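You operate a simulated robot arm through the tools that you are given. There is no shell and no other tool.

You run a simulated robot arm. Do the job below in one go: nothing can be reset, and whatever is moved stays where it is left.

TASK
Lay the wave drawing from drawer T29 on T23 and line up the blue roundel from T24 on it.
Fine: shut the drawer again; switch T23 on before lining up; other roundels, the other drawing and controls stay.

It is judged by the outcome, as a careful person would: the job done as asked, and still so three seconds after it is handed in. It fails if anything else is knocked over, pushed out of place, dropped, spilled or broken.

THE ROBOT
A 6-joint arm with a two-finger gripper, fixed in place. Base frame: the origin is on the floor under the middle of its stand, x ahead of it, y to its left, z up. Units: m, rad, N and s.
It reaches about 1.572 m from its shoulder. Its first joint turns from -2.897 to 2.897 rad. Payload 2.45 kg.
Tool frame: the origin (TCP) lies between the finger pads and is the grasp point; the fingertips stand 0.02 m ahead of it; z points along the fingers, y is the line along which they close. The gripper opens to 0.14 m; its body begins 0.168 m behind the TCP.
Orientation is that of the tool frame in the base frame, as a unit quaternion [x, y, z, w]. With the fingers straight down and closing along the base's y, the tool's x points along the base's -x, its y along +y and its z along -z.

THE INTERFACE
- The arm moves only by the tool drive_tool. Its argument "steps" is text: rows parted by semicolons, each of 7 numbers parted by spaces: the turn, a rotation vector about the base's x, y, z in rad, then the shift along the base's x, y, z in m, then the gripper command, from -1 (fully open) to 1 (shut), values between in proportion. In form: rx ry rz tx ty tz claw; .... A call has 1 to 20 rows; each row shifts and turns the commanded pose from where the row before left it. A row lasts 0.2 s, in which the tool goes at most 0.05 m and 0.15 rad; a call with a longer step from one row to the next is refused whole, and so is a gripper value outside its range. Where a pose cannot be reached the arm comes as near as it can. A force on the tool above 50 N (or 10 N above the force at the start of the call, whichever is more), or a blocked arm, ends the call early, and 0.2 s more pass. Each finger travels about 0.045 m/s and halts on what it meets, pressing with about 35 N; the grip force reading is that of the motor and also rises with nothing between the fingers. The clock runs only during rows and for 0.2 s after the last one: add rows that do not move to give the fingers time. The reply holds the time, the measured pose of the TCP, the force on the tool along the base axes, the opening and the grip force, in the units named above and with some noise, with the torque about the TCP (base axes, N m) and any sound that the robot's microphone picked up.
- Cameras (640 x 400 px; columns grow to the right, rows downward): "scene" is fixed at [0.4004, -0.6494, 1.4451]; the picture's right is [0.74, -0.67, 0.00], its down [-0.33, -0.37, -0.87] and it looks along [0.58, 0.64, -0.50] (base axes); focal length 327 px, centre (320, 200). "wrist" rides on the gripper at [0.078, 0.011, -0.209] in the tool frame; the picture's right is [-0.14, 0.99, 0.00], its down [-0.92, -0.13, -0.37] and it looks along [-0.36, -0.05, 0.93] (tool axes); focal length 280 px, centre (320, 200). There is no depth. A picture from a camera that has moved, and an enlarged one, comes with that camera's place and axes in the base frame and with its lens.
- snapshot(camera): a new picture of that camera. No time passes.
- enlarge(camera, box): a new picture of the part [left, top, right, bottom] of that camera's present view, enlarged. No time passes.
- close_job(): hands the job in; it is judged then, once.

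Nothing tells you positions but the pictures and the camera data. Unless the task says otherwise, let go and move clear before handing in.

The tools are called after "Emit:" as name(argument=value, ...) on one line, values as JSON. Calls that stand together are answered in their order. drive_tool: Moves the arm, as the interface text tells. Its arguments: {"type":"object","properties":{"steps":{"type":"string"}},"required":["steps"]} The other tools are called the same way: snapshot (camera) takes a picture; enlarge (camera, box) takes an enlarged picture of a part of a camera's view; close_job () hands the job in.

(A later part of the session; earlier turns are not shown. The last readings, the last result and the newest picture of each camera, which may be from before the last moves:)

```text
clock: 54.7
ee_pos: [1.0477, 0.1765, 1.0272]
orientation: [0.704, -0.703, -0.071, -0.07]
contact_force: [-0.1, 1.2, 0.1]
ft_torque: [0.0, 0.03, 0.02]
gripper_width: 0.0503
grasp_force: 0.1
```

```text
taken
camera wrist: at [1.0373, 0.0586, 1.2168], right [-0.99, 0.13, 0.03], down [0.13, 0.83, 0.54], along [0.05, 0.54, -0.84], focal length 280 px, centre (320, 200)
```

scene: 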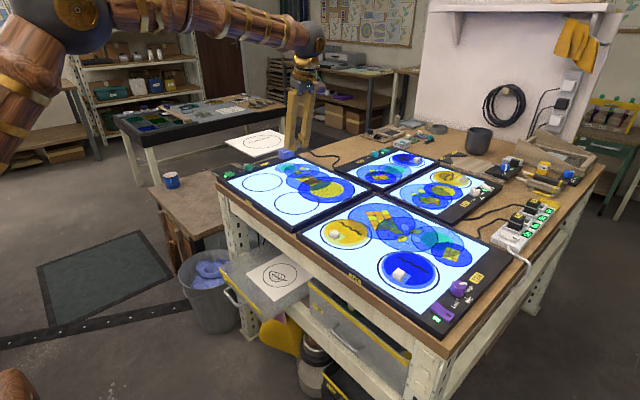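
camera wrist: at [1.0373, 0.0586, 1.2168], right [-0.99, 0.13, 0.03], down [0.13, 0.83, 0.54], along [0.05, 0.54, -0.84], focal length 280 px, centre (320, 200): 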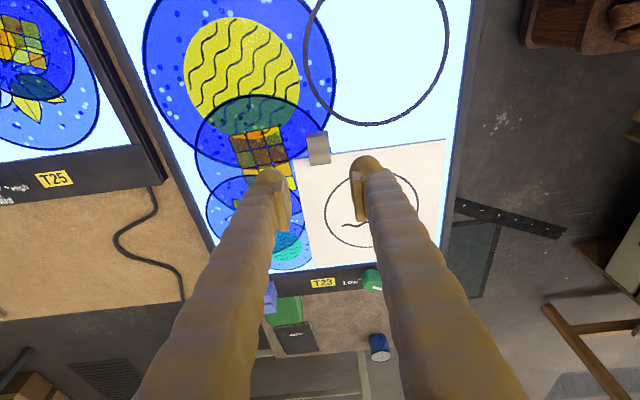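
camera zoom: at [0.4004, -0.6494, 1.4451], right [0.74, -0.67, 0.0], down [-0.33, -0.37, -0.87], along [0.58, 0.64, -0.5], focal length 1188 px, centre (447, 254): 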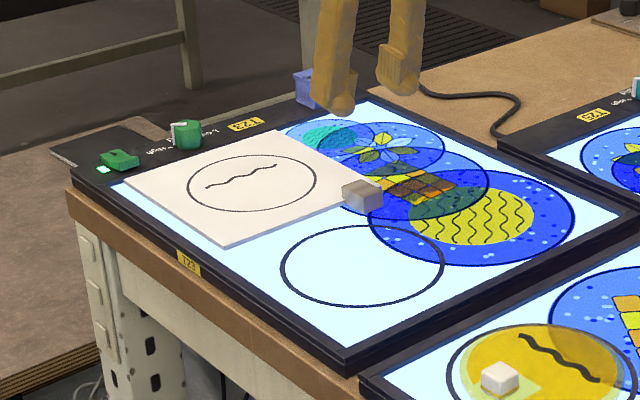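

The wave sheet lies flat inside T23's frame with its block on the glass. Next I shut the drawer: I go back to the front of the bench with closed fingers, tool pitched about 20°, to push on the handle bar.

Emit:
drive_tool(steps="0 0 0 0 0 0.035 0.28;0 0 -0.0982 -0.02486 -0.00134 0 0.28;0 0 -0.0982 -0.02486 -0.00134 0 0.5;0 0 -0.0982 -0.02486 -0.00134 0 1;0 0 -0.0982 -0.02486 -0.00134 0 1;0 0 -0.0982 -0.02486 -0.00134 0 1;0 0 -0.0982 -0.02486 -0.00134 0 1;0 0 -0.0982 -0.02486 -0.00134 0 1;0 0 -0.0982 -0.02486 -0.00134 0 1;0 0 -0.0982 -0.02486 -0.00134 0 1;0 0 -0.0982 -0.02486 -0.00134 0 1;0 0 -0.0982 -0.02486 -0.00134 0 1;0 0 -0.0982 -0.02486 -0.00134 0 1;0 0 -0.0982 -0.02486 -0.00134 0 1;0 0 -0.0982 -0.02486 -0.00134 0 1;0 0 -0.0982 -0.02486 -0.00134 0 1;0 0 -0.0982 -0.02486 -0.00134 0 1;0 -0.15 0 0 0 0 1;0 0 0 0 0 0 1")

Emit:
snapshot(camera="scene")

Emit:
snapshot(camera="wrist")

```text
clock: 58.7
ee_pos: [0.65, 0.1571, 1.0607]
orientation: [0.0, 0.985, 0.0, 0.174]
contact_force: [0.2, -0.3, -0.4]
ft_torque: [-0.02, 0.0, -0.02]
gripper_width: 0.0001
grasp_force: 29.7
```

```text
taken
```

scene: 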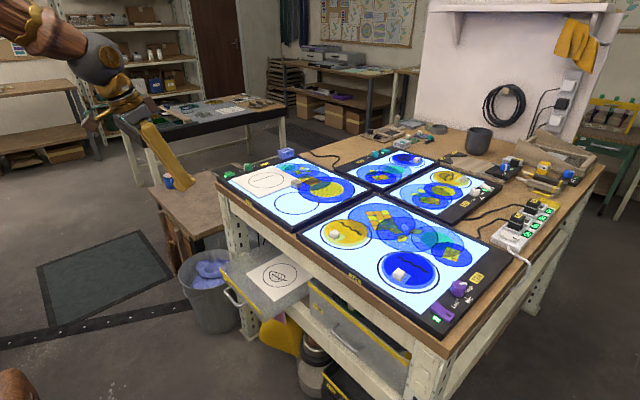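

```text
taken
camera wrist: at [0.5046, 0.1677, 1.2304], right [0.13, 0.99, 0.05], down [0.74, -0.13, 0.66], along [0.66, -0.05, -0.75], focal length 280 px, centre (320, 200)
```

wrist: 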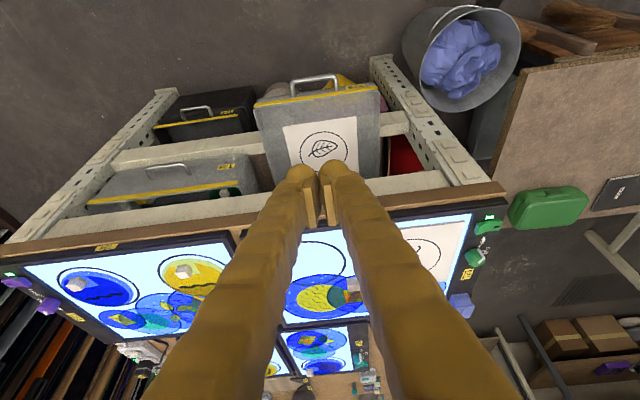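

I descend in front of the handle with the fingers closed.

Emit:
drive_tool(steps="0 0 0 0 0 -0.042 1;0 0 0 0 0 -0.042 1;0 0 0 0 0 -0.042 1;0 0 0 0 0 -0.042 1;0 0 0 0 0 -0.042 1;0 0 0 0 0 -0.042 1;0 0 0 0 0 -0.042 1;0 0 0 0 0 -0.042 1;0 0 0 0 0 -0.042 1;0 0 0 0 0 -0.042 1;0 0 0 0 0 -0.042 1;0 0 0 0 0 -0.008 1;0 0 0 0 0 0 1")

Emit:
enlarge(camera="scene", box=[160, 220, 320, 330])

Emit:
snapshot(camera="wrist")

```text
clock: 61.5
ee_pos: [0.6564, 0.1611, 0.6042]
orientation: [-0.001, 0.986, -0.011, 0.169]
contact_force: [0.5, -0.3, 0.0]
ft_torque: [0.03, -0.04, -0.02]
gripper_width: 0.0002
grasp_force: 29.4
out of reach, approached as far as the arm can: row 11, 12
```

```text
3.64 times, centred on (240, 275) of scene
camera zoom: at [0.4004, -0.6494, 1.4451], right [0.74, -0.67, 0.0], down [-0.33, -0.37, -0.87], along [0.58, 0.64, -0.5], focal length 1188 px, centre (611, -73)
```

zoom: 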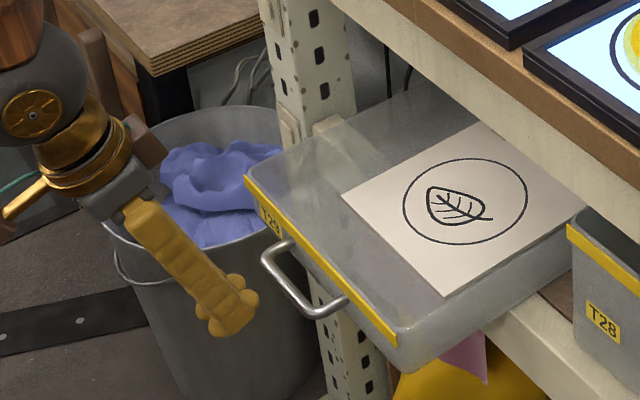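

```text
taken
camera wrist: at [0.5128, 0.174, 0.7744], right [0.13, 0.99, 0.03], down [0.74, -0.12, 0.66], along [0.65, -0.07, -0.75], focal length 280 px, centre (320, 200)
```

wrist: 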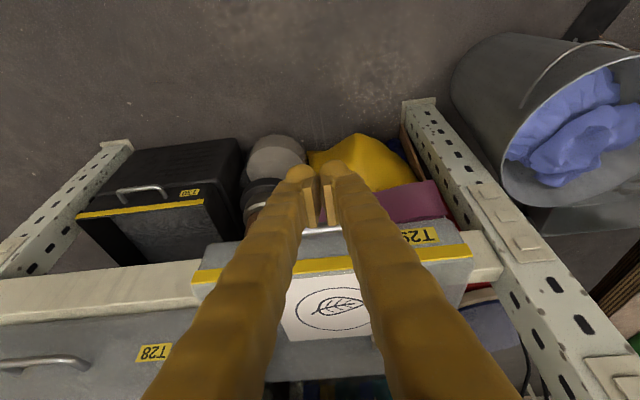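

Emit:
drive_tool(steps="0 0 0 0.01 -0.003 -0.007 1;0 0 0 0.01 -0.003 -0.007 1;0 0 0 0.01 0 0 1;0 0 0 0.01 0 0 1;0 0 0 0.01 0 0 1;0 0 0 0 0 0 1")

Emit:
enlarge(camera="scene", box=[160, 220, 320, 330])

```text
clock: 62.9
ee_pos: [0.7124, 0.1562, 0.5985]
orientation: [0.0, 0.985, 0.0, 0.174]
contact_force: [-1.2, -0.3, -0.7]
ft_torque: [-0.01, 0.04, 0.01]
gripper_width: 0.0
grasp_force: 29.5
out of reach, approached as far as the arm can: row 1, 2
```

```text
3.64 times, centred on (240, 275) of scene
camera zoom: at [0.4004, -0.6494, 1.4451], right [0.74, -0.67, 0.0], down [-0.33, -0.37, -0.87], along [0.58, 0.64, -0.5], focal length 1188 px, centre (611, -73)
```

zoom: 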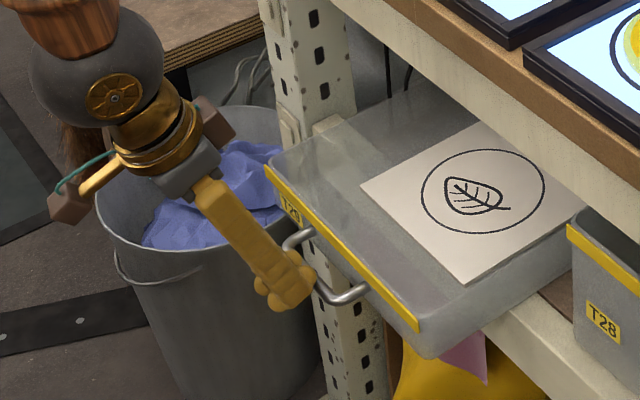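

The drawer is sliding in under a light push. I keep pushing gently.

Emit:
drive_tool(steps="0 0 0 0.01 0 -0.003 1;0 0 0 0.012 0 -0.003 1;0 0 0 0.012 0 0 1;0 0 0 0.012 0 0 1;0 0 0 0.012 0 0 1;0 0 0 0.012 0 0 1;0 0 0 0.01 0 0 1;0 0 0 0 0 0 1")

Emit:
enlarge(camera="scene", box=[180, 220, 340, 330])

```text
clock: 64.7
ee_pos: [0.7923, 0.1568, 0.5941]
orientation: [0.001, 0.985, 0.0, 0.174]
contact_force: [-1.0, -0.5, 0.3]
ft_torque: [0.02, 0.02, 0.02]
gripper_width: 0.0
grasp_force: 29.2
```

```text
3.64 times, centred on (260, 275) of scene
camera zoom: at [0.4004, -0.6494, 1.4451], right [0.74, -0.67, 0.0], down [-0.33, -0.37, -0.87], along [0.58, 0.64, -0.5], focal length 1188 px, centre (538, -73)
```

zoom: 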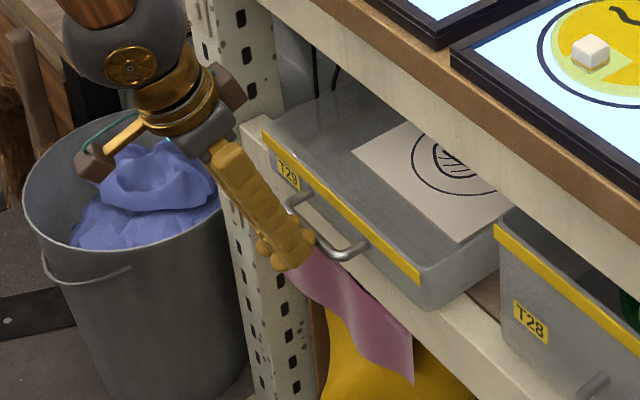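

Emit:
drive_tool(steps="0 0 0 0.008 0 0 1;0 0 0 0.008 0 0 1;0 0 0 0.006 0 0 1;0 0 0 0.004 0 0 1;0 0 0 0 0 0 1")

Emit:
enlarge(camera="scene", box=[240, 230, 320, 300])

```text
clock: 65.9
ee_pos: [0.8185, 0.1569, 0.5924]
orientation: [-0.001, 0.985, -0.001, 0.173]
contact_force: [-1.0, 0.0, -0.3]
ft_torque: [0.0, -0.02, -0.02]
gripper_width: 0.0
grasp_force: 29.1
```

```text
5.71 times, centred on (280, 265) of scene
camera zoom: at [0.4004, -0.6494, 1.4451], right [0.74, -0.67, 0.0], down [-0.33, -0.37, -0.87], along [0.58, 0.64, -0.5], focal length 1867 px, centre (549, -171)
```

zoom: 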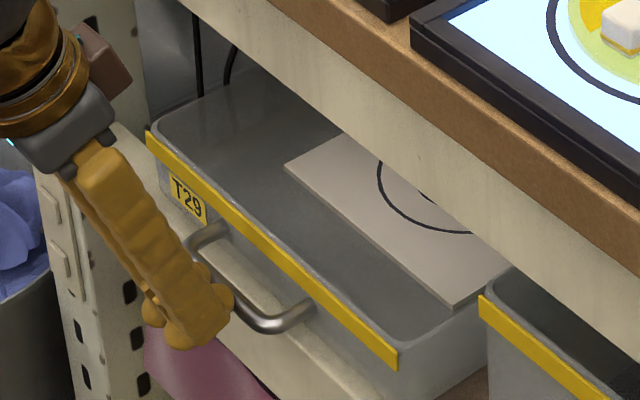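

About 12 mm remain compared with the initial picture. I push the rest in small steps.

Emit:
drive_tool(steps="0 0 0 0.004 0 0 1;0 0 0 0.004 0 0 1;0 0 0 0.003 0 0 1;0 0 0 0 0 0 1")

Emit:
enlarge(camera="scene", box=[240, 230, 320, 300])

```text
clock: 66.9
ee_pos: [0.8282, 0.1558, 0.5919]
orientation: [0.0, 0.985, 0.0, 0.172]
contact_force: [-20.7, -1.1, 7.8]
ft_torque: [0.04, -0.04, 0.04]
gripper_width: 0.0062
grasp_force: 29.1
```

```text
5.71 times, centred on (280, 265) of scene
camera zoom: at [0.4004, -0.6494, 1.4451], right [0.74, -0.67, 0.0], down [-0.33, -0.37, -0.87], along [0.58, 0.64, -0.5], focal length 1867 px, centre (549, -171)
```

zoom: 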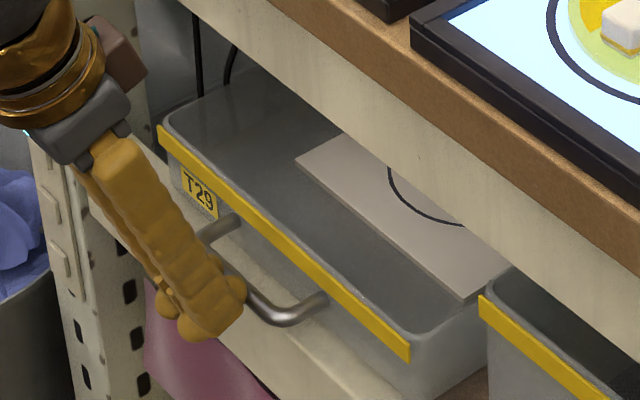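

The drawer is back at its original shut position against its stop (20 N). I back off, rise, straighten the tool and move over toward the blue roundel on T24.

Emit:
drive_tool(steps="0 0 0 -0.02 0 0 1;0 0 0 -0.035 0 0 1;0 0 0 -0.035 0 0.005 0.8;0 0 0 0 0 0.042 0.4;0 0 0 0 0 0.045 0;0 0 0 0 0 0.045 0;0 0 0 0 0 0.045 0;0 0 0 0 0 0.045 0;0 0 0 0 0 0.045 0;0 0 0 0 0 0.045 0;0 0 0 0 0 0.045 0;0 0 0 0 0 0.045 0;0 0.1 0 0 0 0.045 0;0 0.1 0 0 0 0.045 0;0 0.1 0 0 0 0.02 0;0 0.047 0 0 -0.04 0 0;0 0 0 0 -0.045 0 0;0 0 0 0 -0.045 0 0;0 0 0 0 -0.045 0 0;0 0 0 0 -0.045 0 0")

Emit:
drive_tool(steps="0 0 0 0.005 -0.045 0 0;0 0 0 0.005 -0.045 0 0;0 0 0 0.005 -0.045 0 0;0 0 0 0.005 -0.045 0 0;0 0 0 0.005 -0.045 0 0;0 0 0 0.005 -0.045 0 0;0 0 0 0 0 0 0;0 0 0 0 0 0 0")

Emit:
snapshot(camera="scene")

Emit:
snapshot(camera="wrist")

```text
clock: 71.1
ee_pos: [0.7381, -0.064, 1.1093]
orientation: [0.0, 1.0, 0.0, 0.001]
contact_force: [-0.6, 0.1, 0.3]
ft_torque: [0.05, 0.0, 0.0]
gripper_width: 0.0697
grasp_force: 0.1
```

```text
clock: 72.9
ee_pos: [0.7699, -0.3345, 1.1088]
orientation: [-0.001, 1.0, 0.0, 0.001]
contact_force: [-0.4, 0.1, -1.1]
ft_torque: [-0.04, 0.02, -0.02]
gripper_width: 0.0703
grasp_force: 0.0
```

```text
taken
```

scene: 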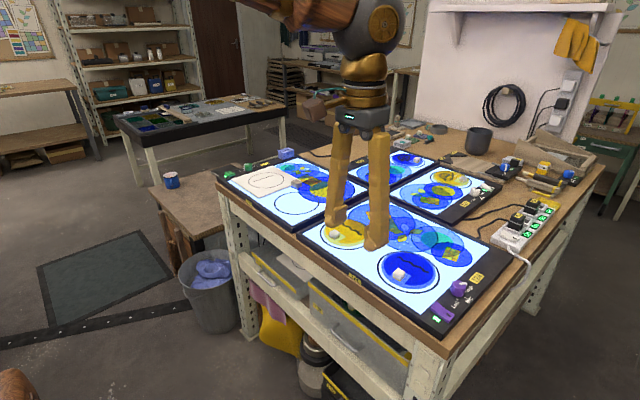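

```text
taken
camera wrist: at [0.692, -0.3242, 1.3182], right [0.14, 0.99, 0.0], down [0.92, -0.13, 0.37], along [0.37, -0.05, -0.93], focal length 280 px, centre (320, 200)
```

wrist: 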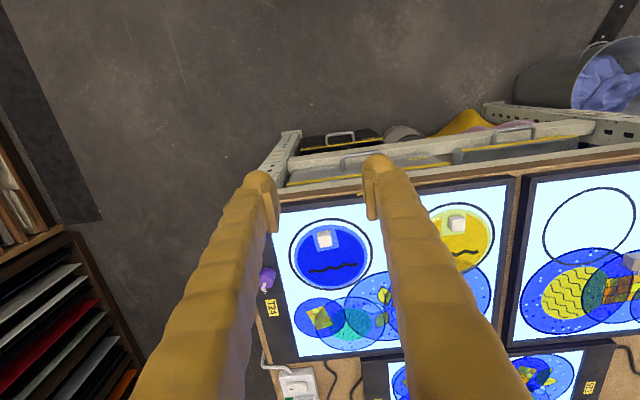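

Emit:
enlarge(camera="wrist", box=[265, 190, 395, 300])

Emit:
enlarge(camera="scene", box=[365, 240, 455, 305])

```text
3.64 times, centred on (330, 245) of wrist
camera zoom: at [0.692, -0.3242, 1.3182], right [0.14, 0.99, 0.0], down [0.92, -0.13, 0.37], along [0.37, -0.05, -0.93], focal length 1020 px, centre (284, 36)
```

zoom: 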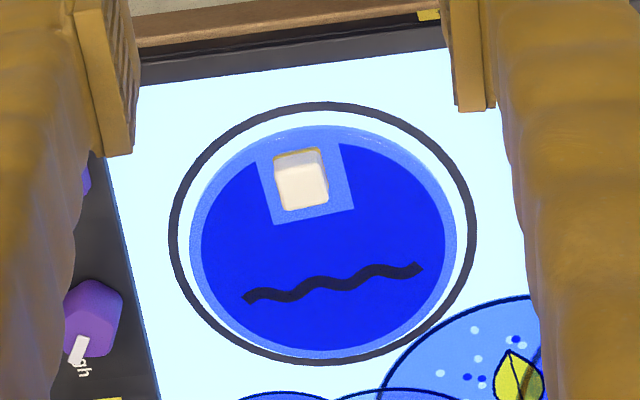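

```text
6.15 times, centred on (410, 272) of scene
camera zoom: at [0.4004, -0.6494, 1.4451], right [0.74, -0.67, 0.0], down [-0.33, -0.37, -0.87], along [0.58, 0.64, -0.5], focal length 2010 px, centre (-234, -246)
```

zoom: 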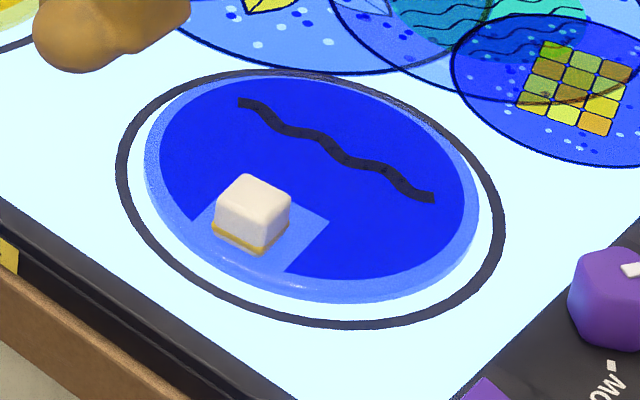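

The blue roundel is centred at about (0.970, −0.345) with its block top at (0.924, −0.3475, 0.914). Before picking it, I look at the drawing on T23 from the same relative camera pose to measure the circle and wave precisely.

Emit:
drive_tool(steps="0 0 0 0.001 0.045 0 0;0 0 0 0.001 0.045 0 0;0 0 0 0.001 0.045 0 0;0 0 0 0.001 0.045 0 0;0 0 0 0.001 0.045 0 0;0 0 0 0.001 0.045 0 0;0 0 0 0.001 0.045 0 0;0 0 0 0.001 0.045 0 0;0 0 0 0.001 0.045 0 0;0 0 0 0.001 0.045 0 0;0 0 0 0.001 0.045 0 0;0 0 0 0.001 0.045 0 0;0 0 0 0 0.045 0 0;0 0 0 0 0.045 0 0;0 0 0 0 0 0 0;0 0 0 0 0 0 0")

Emit:
snapshot(camera="wrist")

Emit:
enlarge(camera="wrist", box=[265, 190, 395, 300])

Emit:
enlarge(camera="scene", box=[225, 150, 315, 215])

```text
clock: 76.3
ee_pos: [0.7811, 0.2968, 1.1084]
orientation: [0.0, 1.0, 0.0, 0.001]
contact_force: [0.5, -1.0, 0.0]
ft_torque: [0.0, 0.01, 0.0]
gripper_width: 0.07
grasp_force: 0.1
```

```text
taken
camera wrist: at [0.703, 0.3078, 1.3183], right [0.14, 0.99, 0.0], down [0.92, -0.13, 0.37], along [0.37, -0.05, -0.93], focal length 280 px, centre (320, 200)
```

wrist: 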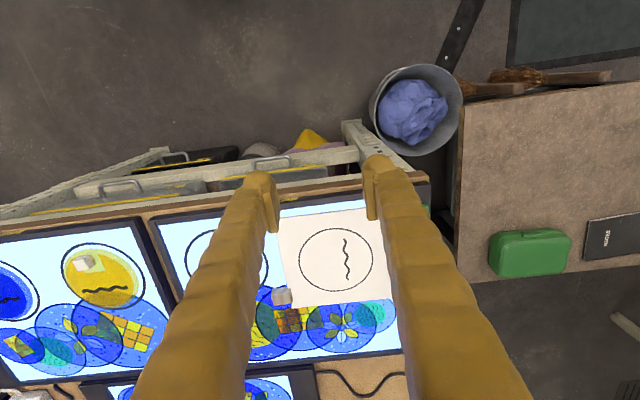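

```text
3.64 times, centred on (330, 245) of wrist
camera zoom: at [0.703, 0.3078, 1.3183], right [0.14, 0.99, 0.0], down [0.92, -0.13, 0.37], along [0.37, -0.05, -0.93], focal length 1020 px, centre (284, 36)
```

zoom: 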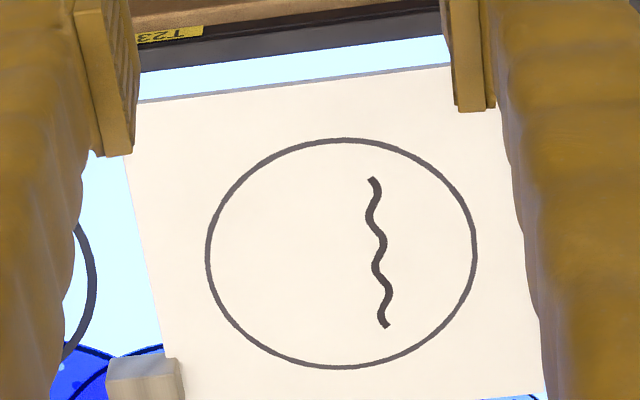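

```text
6.15 times, centred on (270, 182) of scene
camera zoom: at [0.4004, -0.6494, 1.4451], right [0.74, -0.67, 0.0], down [-0.33, -0.37, -0.87], along [0.58, 0.64, -0.5], focal length 2010 px, centre (628, 308)
```

zoom: 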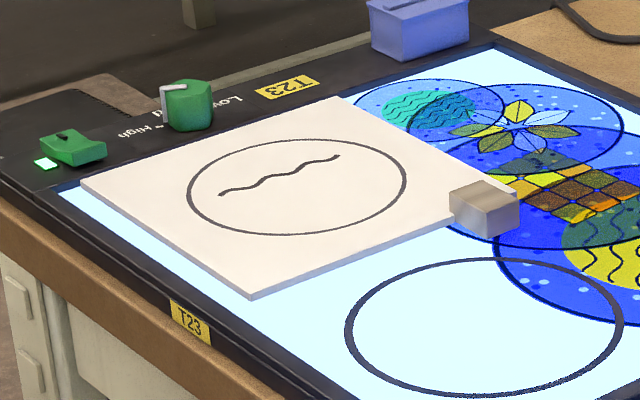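

The drawing's circle is centred near (0.987, 0.297) and matches the roundel's outer diameter. I take finer views to measure the wave's angle on the drawing and check my overall alignment numbers.

Emit:
enlarge(camera="wrist", box=[296, 222, 376, 272])

Emit:
enlarge(camera="wrist", box=[296, 250, 376, 300])

Emit:
enlarge(camera="scene", box=[245, 165, 293, 195])

```text
8.00 times, centred on (336, 247) of wrist
camera zoom: at [0.703, 0.3078, 1.3183], right [0.14, 0.99, 0.0], down [0.92, -0.13, 0.37], along [0.37, -0.05, -0.93], focal length 2243 px, centre (192, -176)
```

zoom: 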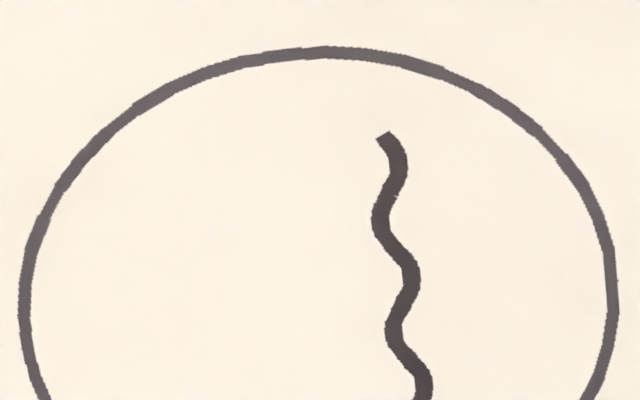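

```text
8.00 times, centred on (336, 275) of wrist
camera zoom: at [0.703, 0.3078, 1.3183], right [0.14, 0.99, 0.0], down [0.92, -0.13, 0.37], along [0.37, -0.05, -0.93], focal length 2243 px, centre (192, -400)
```

zoom: 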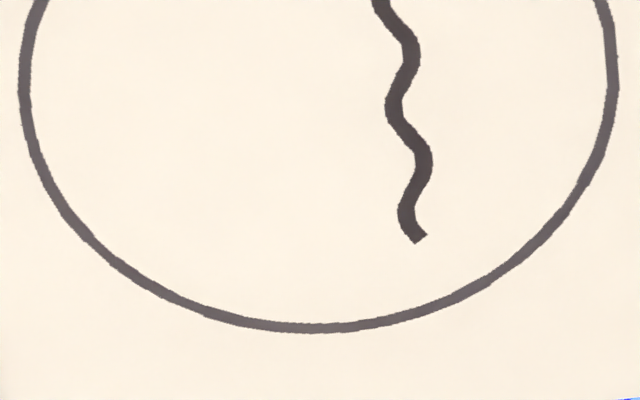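

```text
13.33 times, centred on (269, 180) of scene
camera zoom: at [0.4004, -0.6494, 1.4451], right [0.74, -0.67, 0.0], down [-0.33, -0.37, -0.87], along [0.58, 0.64, -0.5], focal length 4356 px, centre (1000, 467)
```

zoom: 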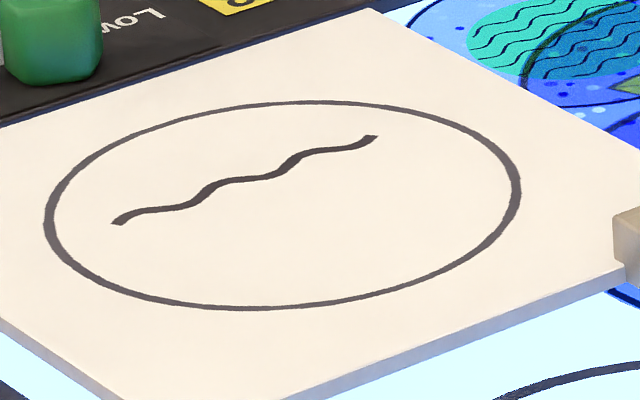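

The drawing's circle centre is (0.9883, 0.2958), diameter 0.130, with its wave along x (about −1.2°). I return to the roundel and measure it just as finely.

Emit:
drive_tool(steps="0 0 0 -0.001 -0.045 0 0;0 0 0 -0.001 -0.045 0 0;0 0 0 -0.001 -0.045 0 0;0 0 0 -0.001 -0.045 0 0;0 0 0 -0.001 -0.045 0 0;0 0 0 -0.001 -0.045 0 0;0 0 0 -0.001 -0.045 0 0;0 0 0 -0.001 -0.045 0 0;0 0 0 -0.001 -0.045 0 0;0 0 0 -0.001 -0.045 0 0;0 0 0 -0.001 -0.045 0 0;0 0 0 -0.001 -0.045 0 0;0 0 0 0 -0.045 0 0;0 0 0 0 -0.045 0 0;0 0 0 0 0 0 0;0 0 0 0 0 0 0")

Emit:
enlarge(camera="wrist", box=[290, 218, 370, 268])

Emit:
enlarge(camera="wrist", box=[290, 246, 370, 296])

```text
clock: 79.7
ee_pos: [0.7675, -0.3344, 1.1085]
orientation: [0.0, 1.0, 0.0, 0.001]
contact_force: [-0.2, 0.6, -0.8]
ft_torque: [0.01, 0.02, -0.02]
gripper_width: 0.0701
grasp_force: 0.0
```

```text
8.00 times, centred on (330, 243) of wrist
camera zoom: at [0.69, -0.3246, 1.3175], right [0.14, 0.99, 0.0], down [0.92, -0.13, 0.37], along [0.37, -0.05, -0.93], focal length 2243 px, centre (240, -144)
```

zoom: 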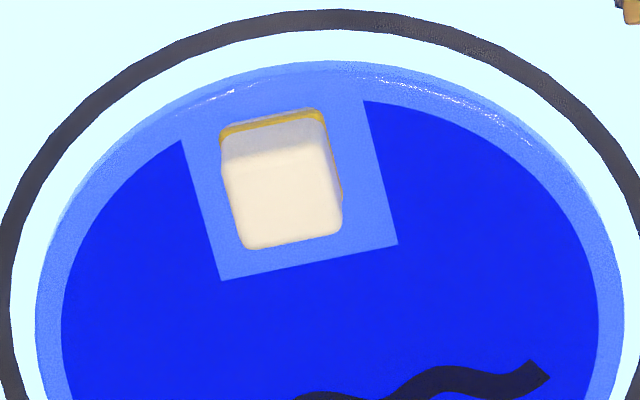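

```text
8.00 times, centred on (330, 271) of wrist
camera zoom: at [0.69, -0.3246, 1.3175], right [0.14, 0.99, 0.0], down [0.92, -0.13, 0.37], along [0.37, -0.05, -0.93], focal length 2243 px, centre (240, -368)
```

zoom: 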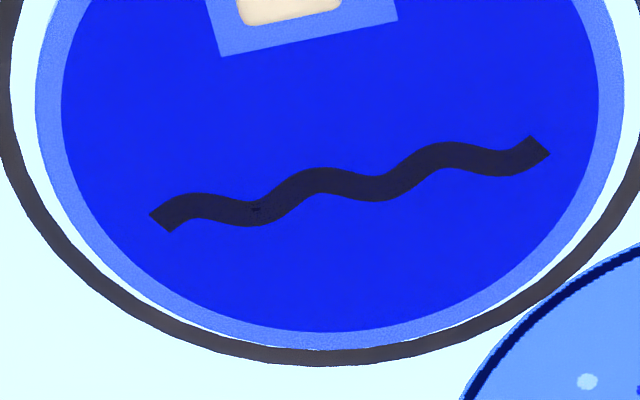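

The roundel is centred at (0.972, −0.3443), rotated +0.094 rad, and its wave offset matches the drawing's; it must be turned by about +1.456 rad. I align the gripper with its block and descend above it.

Emit:
drive_tool(steps="0 0 0.09 0.0392 -0.0034 0 0.286;0 0 0 0.0392 -0.0034 0 0.286;0 0 0 0.0392 -0.0034 0 0.286;0 0 0 0.0392 -0.0034 0 0.286;0 0 0 0 0 -0.04 0.286;0 0 0 0 0 -0.04 0.286;0 0 0 0 0 -0.04 0.286;0 0 0 0 0 -0.035 0.286;0 0 0 0 0 0 0.286;0 0 0 0 0 0 0.286")

Emit:
snapshot(camera="wrist")

Emit:
enlarge(camera="wrist", box=[260, 120, 380, 200])

Emit:
enlarge(camera="scene", box=[350, 210, 470, 310])

```text
clock: 81.9
ee_pos: [0.9245, -0.3477, 0.9532]
orientation: [-0.046, 0.999, 0.001, 0.001]
contact_force: [0.2, 0.3, -0.8]
ft_torque: [-0.01, 0.0, -0.01]
gripper_width: 0.0501
grasp_force: 0.1
```

```text
taken
camera wrist: at [0.8455, -0.3449, 1.1623], right [0.05, 1.0, 0.0], down [0.93, -0.04, 0.37], along [0.37, -0.02, -0.93], focal length 280 px, centre (320, 200)
```

wrist: 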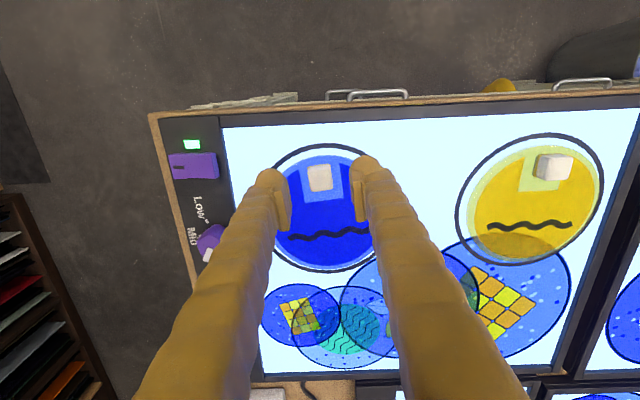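

```text
5.00 times, centred on (320, 160) of wrist
camera zoom: at [0.8455, -0.3449, 1.1623], right [0.05, 1.0, 0.0], down [0.93, -0.04, 0.37], along [0.37, -0.02, -0.93], focal length 1402 px, centre (320, 400)
```

zoom: 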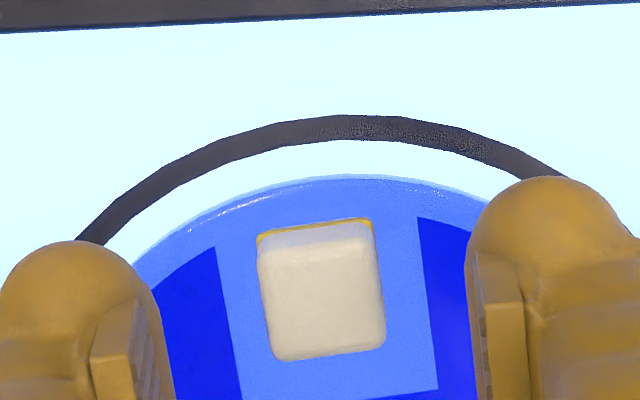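

```text
4.00 times, centred on (410, 260) of scene
camera zoom: at [0.4004, -0.6494, 1.4451], right [0.74, -0.67, 0.0], down [-0.33, -0.37, -0.87], along [0.58, 0.64, -0.5], focal length 1307 px, centre (-40, -40)
```

zoom: 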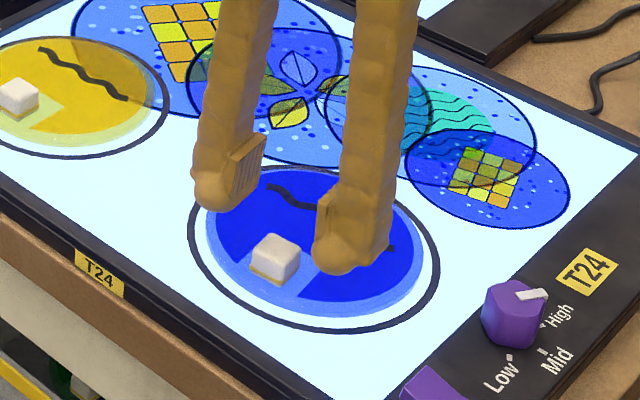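

Alignment over the block is within a millimetre. I descend.

Emit:
drive_tool(steps="0 0 0 0 0 -0.015 0.286;0 0 0 0 0 -0.012 0.286;0 0 0 0 0 -0.006 0.286;0 0 0 0 0 0 0.286")

Emit:
enlarge(camera="scene", box=[370, 230, 450, 300])

Emit:
enlarge(camera="wrist", box=[260, 120, 380, 200])

```text
clock: 82.9
ee_pos: [0.9264, -0.3468, 0.9212]
orientation: [-0.045, 0.999, 0.0, 0.002]
contact_force: [0.2, 0.4, -0.5]
ft_torque: [-0.02, -0.02, -0.02]
gripper_width: 0.05
grasp_force: 0.1
```

```text
5.71 times, centred on (410, 265) of scene
camera zoom: at [0.4004, -0.6494, 1.4451], right [0.74, -0.67, 0.0], down [-0.33, -0.37, -0.87], along [0.58, 0.64, -0.5], focal length 1867 px, centre (-194, -171)
```

zoom: 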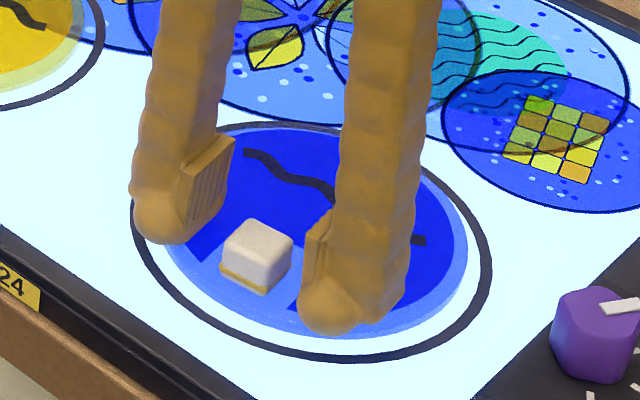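

```text
5.00 times, centred on (320, 160) of wrist
camera zoom: at [0.8474, -0.3437, 1.1301], right [0.05, 1.0, 0.0], down [0.93, -0.04, 0.37], along [0.37, -0.02, -0.93], focal length 1402 px, centre (320, 400)
```

zoom: 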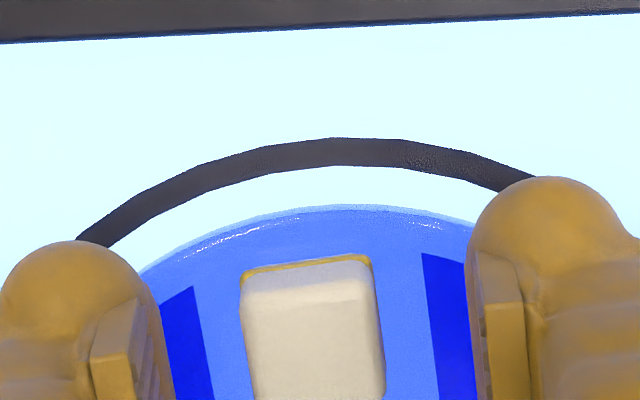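

Emit:
drive_tool(steps="0 0 0 -0.001 -0.0008 -0.0015 0.286;0 0 0 0 0 -0.001 0.286;0 0 0 0 0 -0.001 0.286;0 0 0 0 0 0 0.286")

```text
clock: 83.9
ee_pos: [0.9252, -0.3494, 0.9185]
orientation: [-0.045, 0.999, -0.001, 0.001]
contact_force: [-0.3, 0.8, 4.1]
ft_torque: [0.06, 0.02, 0.02]
gripper_width: 0.0503
grasp_force: 0.5
```

Light contact with the disc surface. I lift under a millimetre and close on the block.

Emit:
drive_tool(steps="0 0 0 0 0.001 0.001 0.286;0 0 0 0 0 0 0.5;0 0 0 0 0 0 0.6;0 0 0 0 0 0 0.8;0 0 0 0 0 0 1;0 0 0 0 0 0 1;0 0 0 0 0 0 1")

Emit:
enlarge(camera="scene", box=[370, 230, 450, 300])

Emit:
snapshot(camera="wrist")

```text
clock: 85.5
ee_pos: [0.9254, -0.3468, 0.9191]
orientation: [-0.045, 0.999, 0.0, 0.001]
contact_force: [-0.4, 0.0, 0.3]
ft_torque: [0.01, 0.03, 0.0]
gripper_width: 0.0202
grasp_force: 34.6
```

```text
5.71 times, centred on (410, 265) of scene
camera zoom: at [0.4004, -0.6494, 1.4451], right [0.74, -0.67, 0.0], down [-0.33, -0.37, -0.87], along [0.58, 0.64, -0.5], focal length 1867 px, centre (-194, -171)
```

zoom: 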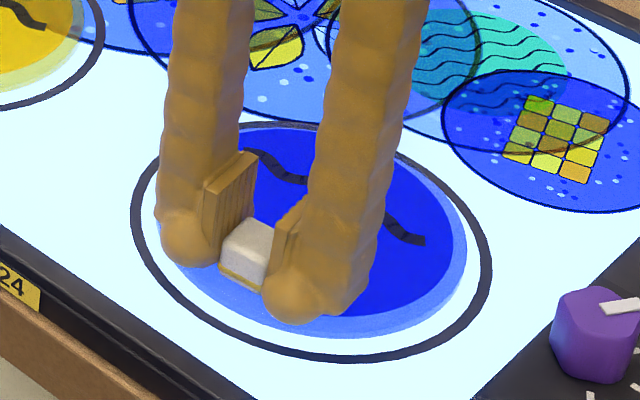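

```text
taken
camera wrist: at [0.8461, -0.3436, 1.1281], right [0.05, 1.0, 0.0], down [0.93, -0.04, 0.37], along [0.37, -0.02, -0.93], focal length 280 px, centre (320, 200)
```

wrist: 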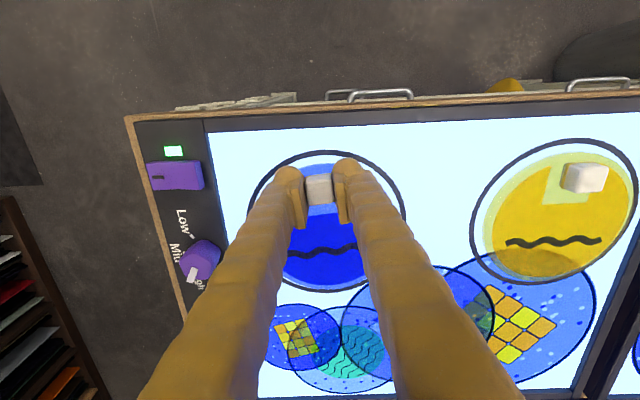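

Gripped (20 mm wide block). I lift slowly and check the roundel hangs level.

Emit:
drive_tool(steps="0 0 0 0 0 0.005 1;0 0 0 0 0 0.01 1;0 0 0 0 0 0.015 1;0 0 0 0 0 0.03 1;0 0 0 0 0 0.03 1;0 0 0 0 0 0 1;0 0 0 0 0 0 1")

Emit:
snapshot(camera="wrist")

Emit:
enlarge(camera="scene", box=[340, 190, 460, 300])

```text
clock: 87.1
ee_pos: [0.9235, -0.346, 1.0104]
orientation: [-0.046, 0.999, 0.001, 0.001]
contact_force: [-0.9, 0.9, -1.4]
ft_torque: [0.02, 0.04, 0.02]
gripper_width: 0.0205
grasp_force: 35.5
```

```text
taken
camera wrist: at [0.8466, -0.3427, 1.2187], right [0.05, 1.0, 0.0], down [0.93, -0.04, 0.37], along [0.37, -0.02, -0.93], focal length 280 px, centre (320, 200)
```

wrist: 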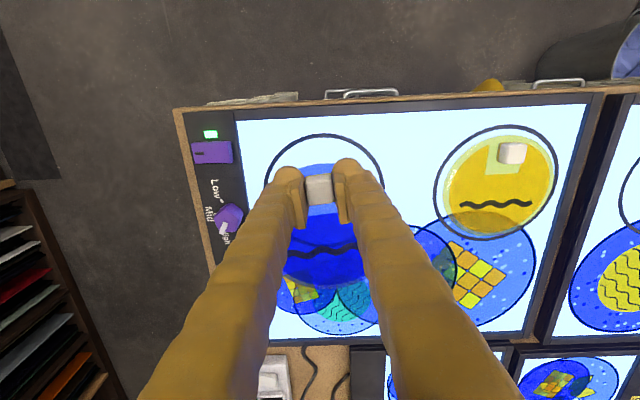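

```text
3.64 times, centred on (400, 245) of scene
camera zoom: at [0.4004, -0.6494, 1.4451], right [0.74, -0.67, 0.0], down [-0.33, -0.37, -0.87], along [0.58, 0.64, -0.5], focal length 1188 px, centre (29, 36)
```

zoom: 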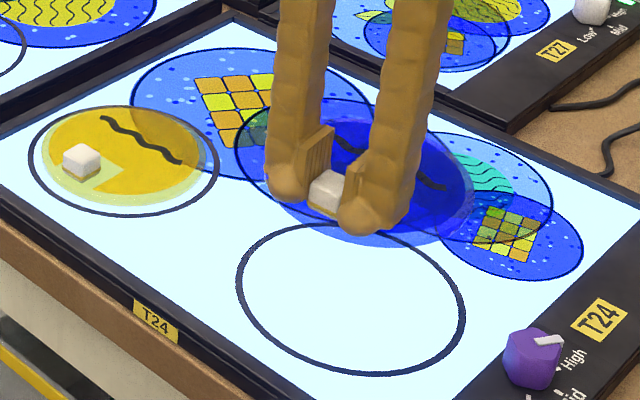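

Emit:
enlarge(camera="wrist", box=[270, 150, 380, 220])

Emit:
enlarge(camera="wrist", box=[270, 225, 380, 295])

```text
5.71 times, centred on (325, 185) of wrist
camera zoom: at [0.8466, -0.3427, 1.2187], right [0.05, 1.0, 0.0], down [0.93, -0.04, 0.37], along [0.37, -0.02, -0.93], focal length 1602 px, centre (291, 286)
```

zoom: 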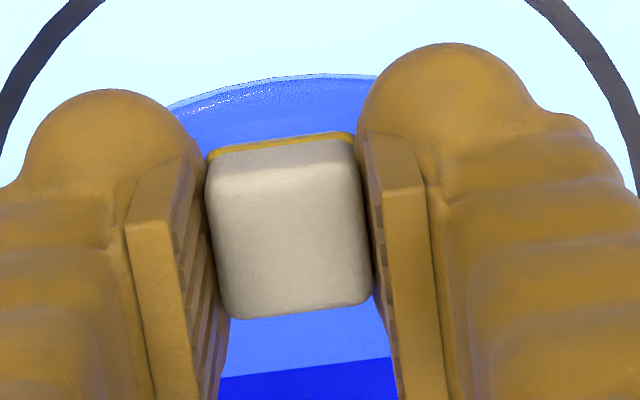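

```text
5.71 times, centred on (325, 260) of wrist
camera zoom: at [0.8466, -0.3427, 1.2187], right [0.05, 1.0, 0.0], down [0.93, -0.04, 0.37], along [0.37, -0.02, -0.93], focal length 1602 px, centre (291, -143)
```

zoom: 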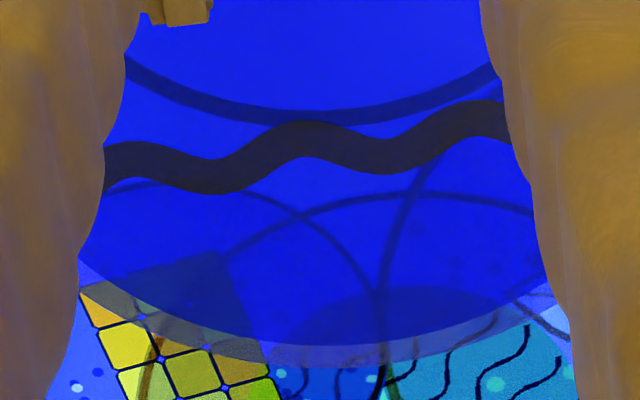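

The roundel is held level. Now I carry it to the drawing on T23 while turning it about 1.479 rad.

Emit:
drive_tool(steps="0 0 0 0 0 0.03 1;0 0 0 0 0 0.02 1;0 0 0.0986 0.0042 0.0396 0 1;0 0 0.0986 0.0042 0.0396 0 1;0 0 0.0986 0.0042 0.0396 0 1;0 0 0.0986 0.0042 0.0396 0 1;0 0 0.0986 0.0042 0.0396 0 1;0 0 0.0986 0.0042 0.0396 0 1;0 0 0.0986 0.0042 0.0396 0 1;0 0 0.0986 0.0042 0.0396 0 1;0 0 0.0986 0.0042 0.0396 0 1;0 0 0.0986 0.0042 0.0396 0 1;0 0 0.0986 0.0042 0.0396 0 1;0 0 0.0986 0.0042 0.0396 0 1;0 0 0.0986 0.0042 0.0396 0 1;0 0 0.0986 0.0042 0.0396 0 1;0 0 0.0986 0.0042 0.0396 0 1;0 0 0 0 0 0 1;0 0 0 0 0 0 1")

Emit:
snapshot(camera="scene")

Emit:
snapshot(camera="wrist")

```text
clock: 91.1
ee_pos: [0.9879, 0.2477, 1.0591]
orientation: [-0.706, 0.708, 0.001, 0.001]
contact_force: [0.0, -1.3, -0.9]
ft_torque: [-0.01, -0.01, -0.01]
gripper_width: 0.0207
grasp_force: 34.8
```

```text
taken
```

scene: 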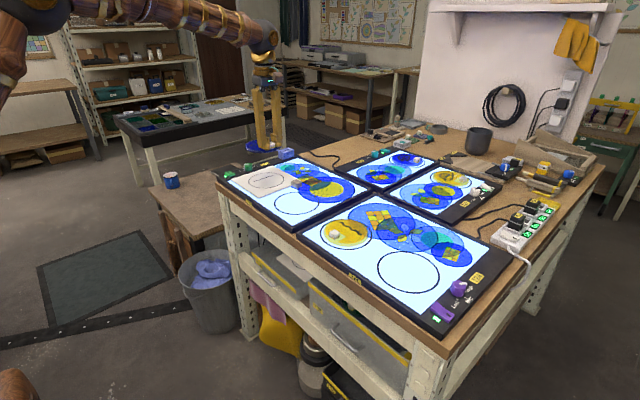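

```text
taken
camera wrist: at [0.9765, 0.1694, 1.2672], right [-0.99, 0.14, 0.0], down [0.13, 0.92, 0.37], along [0.05, 0.37, -0.93], focal length 280 px, centre (320, 200)
```

wrist: 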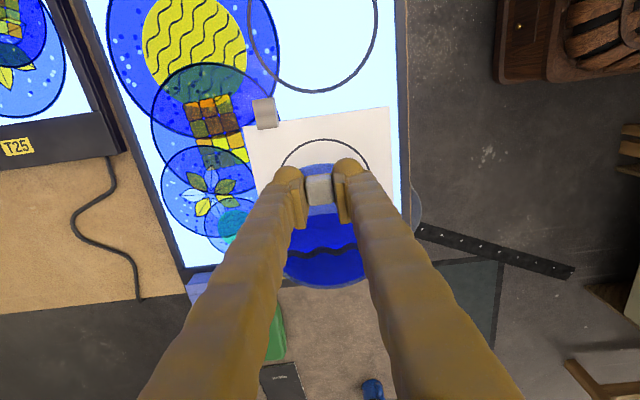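

I descend until the roundel is about 12 mm above the sheet and compare it with the drawing.

Emit:
drive_tool(steps="0 0 0 -0.0005 0.0005 -0.04 1;0 0 0 0 0 -0.04 1;0 0 0 0 0 -0.03 1;0 0 0 0 0 -0.011 1;0 0 0 0 0 0 1;0 0 0 0 0 0 1")

Emit:
snapshot(camera="wrist")

Emit:
enlarge(camera="scene", box=[235, 155, 305, 205])

Emit:
enlarge(camera="wrist", box=[250, 140, 400, 300])

```text
clock: 92.5
ee_pos: [0.9887, 0.2475, 0.9377]
orientation: [-0.706, 0.708, 0.001, 0.001]
contact_force: [0.2, 0.1, -1.4]
ft_torque: [-0.02, 0.0, -0.02]
gripper_width: 0.0206
grasp_force: 35.5
```

```text
taken
camera wrist: at [0.9777, 0.1687, 1.1463], right [-0.99, 0.14, 0.0], down [0.13, 0.92, 0.37], along [0.05, 0.37, -0.93], focal length 280 px, centre (320, 200)
```

wrist: 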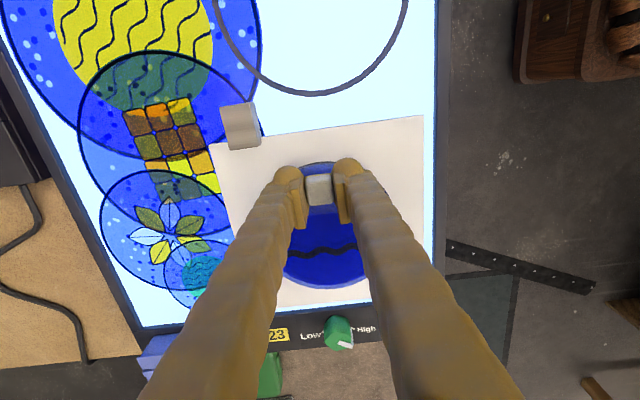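

```text
8.00 times, centred on (270, 180) of scene
camera zoom: at [0.4004, -0.6494, 1.4451], right [0.74, -0.67, 0.0], down [-0.33, -0.37, -0.87], along [0.58, 0.64, -0.5], focal length 2613 px, centre (720, 360)
```

zoom: 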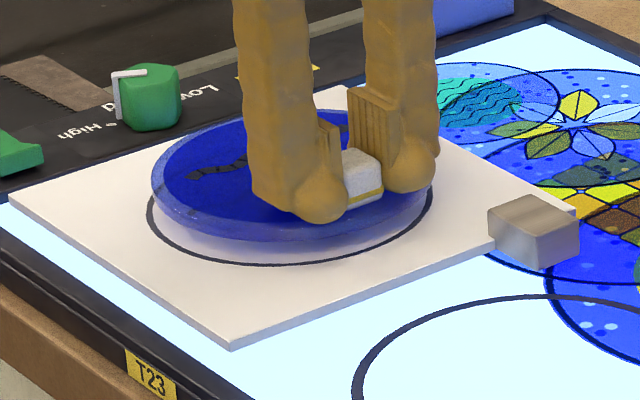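

```text
2.50 times, centred on (325, 220) of wrist
camera zoom: at [0.9777, 0.1687, 1.1463], right [-0.99, 0.14, 0.0], down [0.13, 0.92, 0.37], along [0.05, 0.37, -0.93], focal length 701 px, centre (308, 150)
```

zoom: 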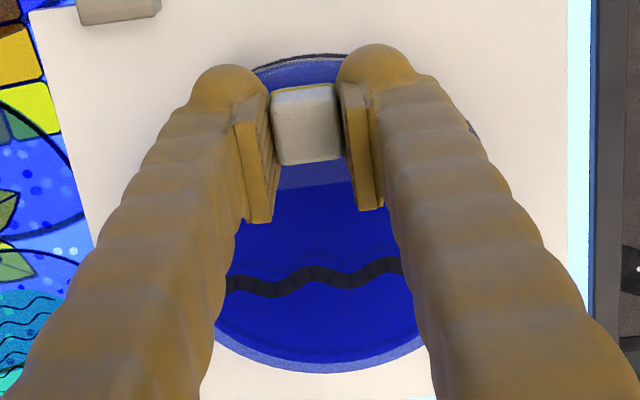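

Emit:
enlarge(camera="scene", box=[248, 160, 296, 190])

Emit:
enlarge(camera="wrist", box=[285, 150, 365, 200])

Emit:
enlarge(camera="wrist", box=[280, 230, 380, 300])

```text
13.33 times, centred on (272, 175) of scene
camera zoom: at [0.4004, -0.6494, 1.4451], right [0.74, -0.67, 0.0], down [-0.33, -0.37, -0.87], along [0.58, 0.64, -0.5], focal length 4356 px, centre (960, 533)
```

zoom: 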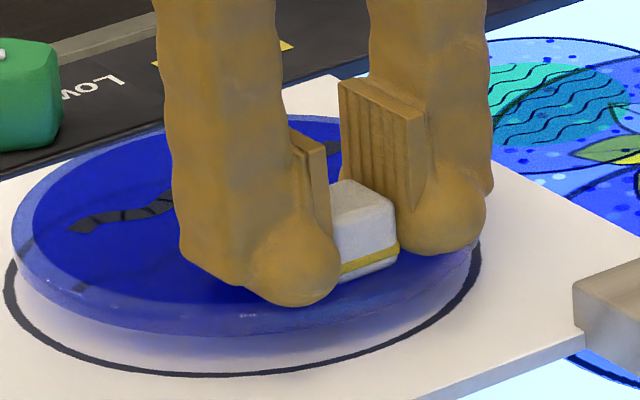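

```text
8.00 times, centred on (325, 175) of wrist
camera zoom: at [0.9777, 0.1687, 1.1463], right [-0.99, 0.14, 0.0], down [0.13, 0.92, 0.37], along [0.05, 0.37, -0.93], focal length 2243 px, centre (280, 400)
```

zoom: 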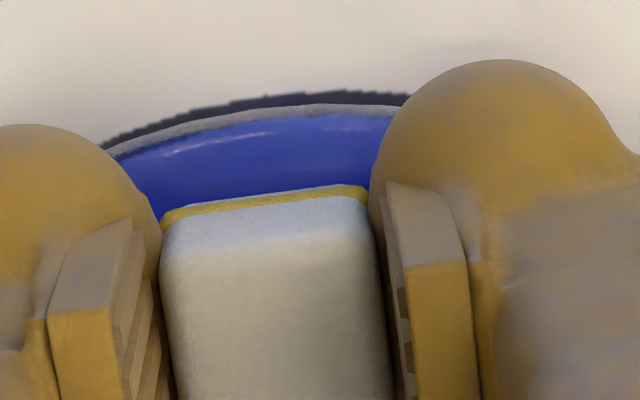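

```text
5.71 times, centred on (330, 265) of wrist
camera zoom: at [0.9777, 0.1687, 1.1463], right [-0.99, 0.14, 0.0], down [0.13, 0.92, 0.37], along [0.05, 0.37, -0.93], focal length 1602 px, centre (263, -171)
```

zoom: 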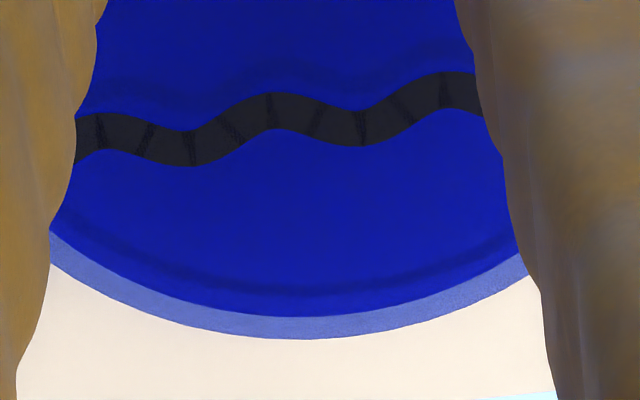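

Compared with the drawing, the roundel's angle matches (about −1°) and it needs about 3 mm more in +y. I shift it and lower to about 4 mm above the sheet.

Emit:
drive_tool(steps="0 0 0 0 0.003 0 1;0 0 0 0 0 -0.004 1;0 0 0 0 0 -0.004 1;0 0 0 0 0 0 1;0 0 0 0 0 0 1")

Emit:
enlarge(camera="scene", box=[248, 160, 296, 190])

Emit:
enlarge(camera="wrist", box=[285, 150, 365, 200])

Emit:
enlarge(camera="wrist", box=[280, 230, 380, 300])

```text
clock: 93.7
ee_pos: [0.9876, 0.2503, 0.9296]
orientation: [-0.707, 0.708, 0.001, 0.0]
contact_force: [-0.5, -0.1, -1.4]
ft_torque: [-0.03, 0.01, 0.0]
gripper_width: 0.0208
grasp_force: 35.6
```

```text
13.33 times, centred on (272, 175) of scene
camera zoom: at [0.4004, -0.6494, 1.4451], right [0.74, -0.67, 0.0], down [-0.33, -0.37, -0.87], along [0.58, 0.64, -0.5], focal length 4356 px, centre (960, 533)
```

zoom: 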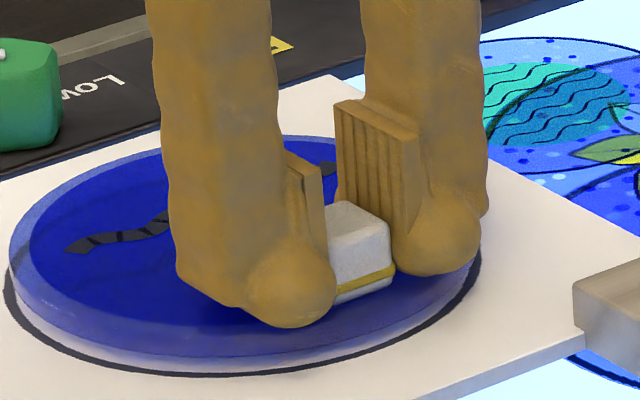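

```text
8.00 times, centred on (325, 175) of wrist
camera zoom: at [0.9776, 0.1715, 1.1389], right [-0.99, 0.14, 0.0], down [0.13, 0.92, 0.37], along [0.05, 0.37, -0.93], focal length 2243 px, centre (280, 400)
```

zoom: 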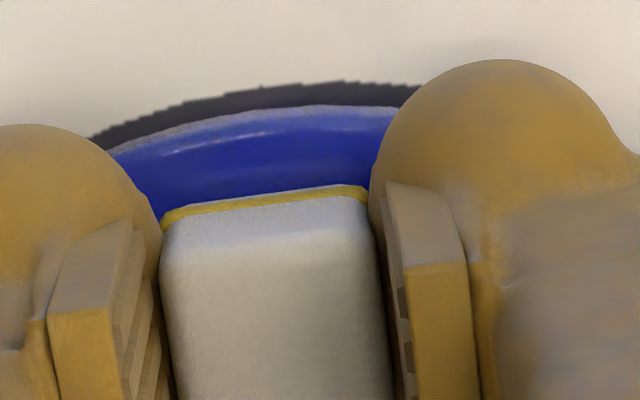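

```text
5.71 times, centred on (330, 265) of wrist
camera zoom: at [0.9776, 0.1715, 1.1389], right [-0.99, 0.14, 0.0], down [0.13, 0.92, 0.37], along [0.05, 0.37, -0.93], focal length 1602 px, centre (263, -171)
```

zoom: 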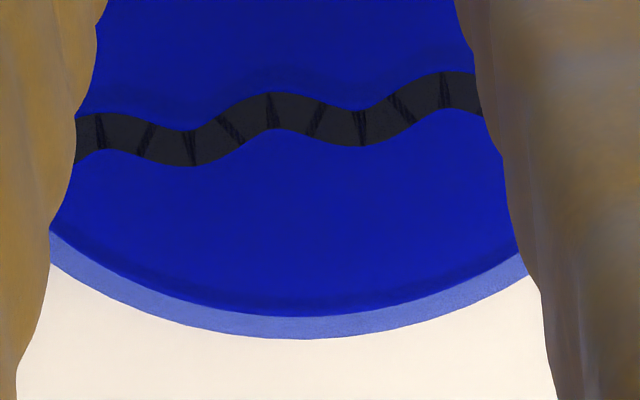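

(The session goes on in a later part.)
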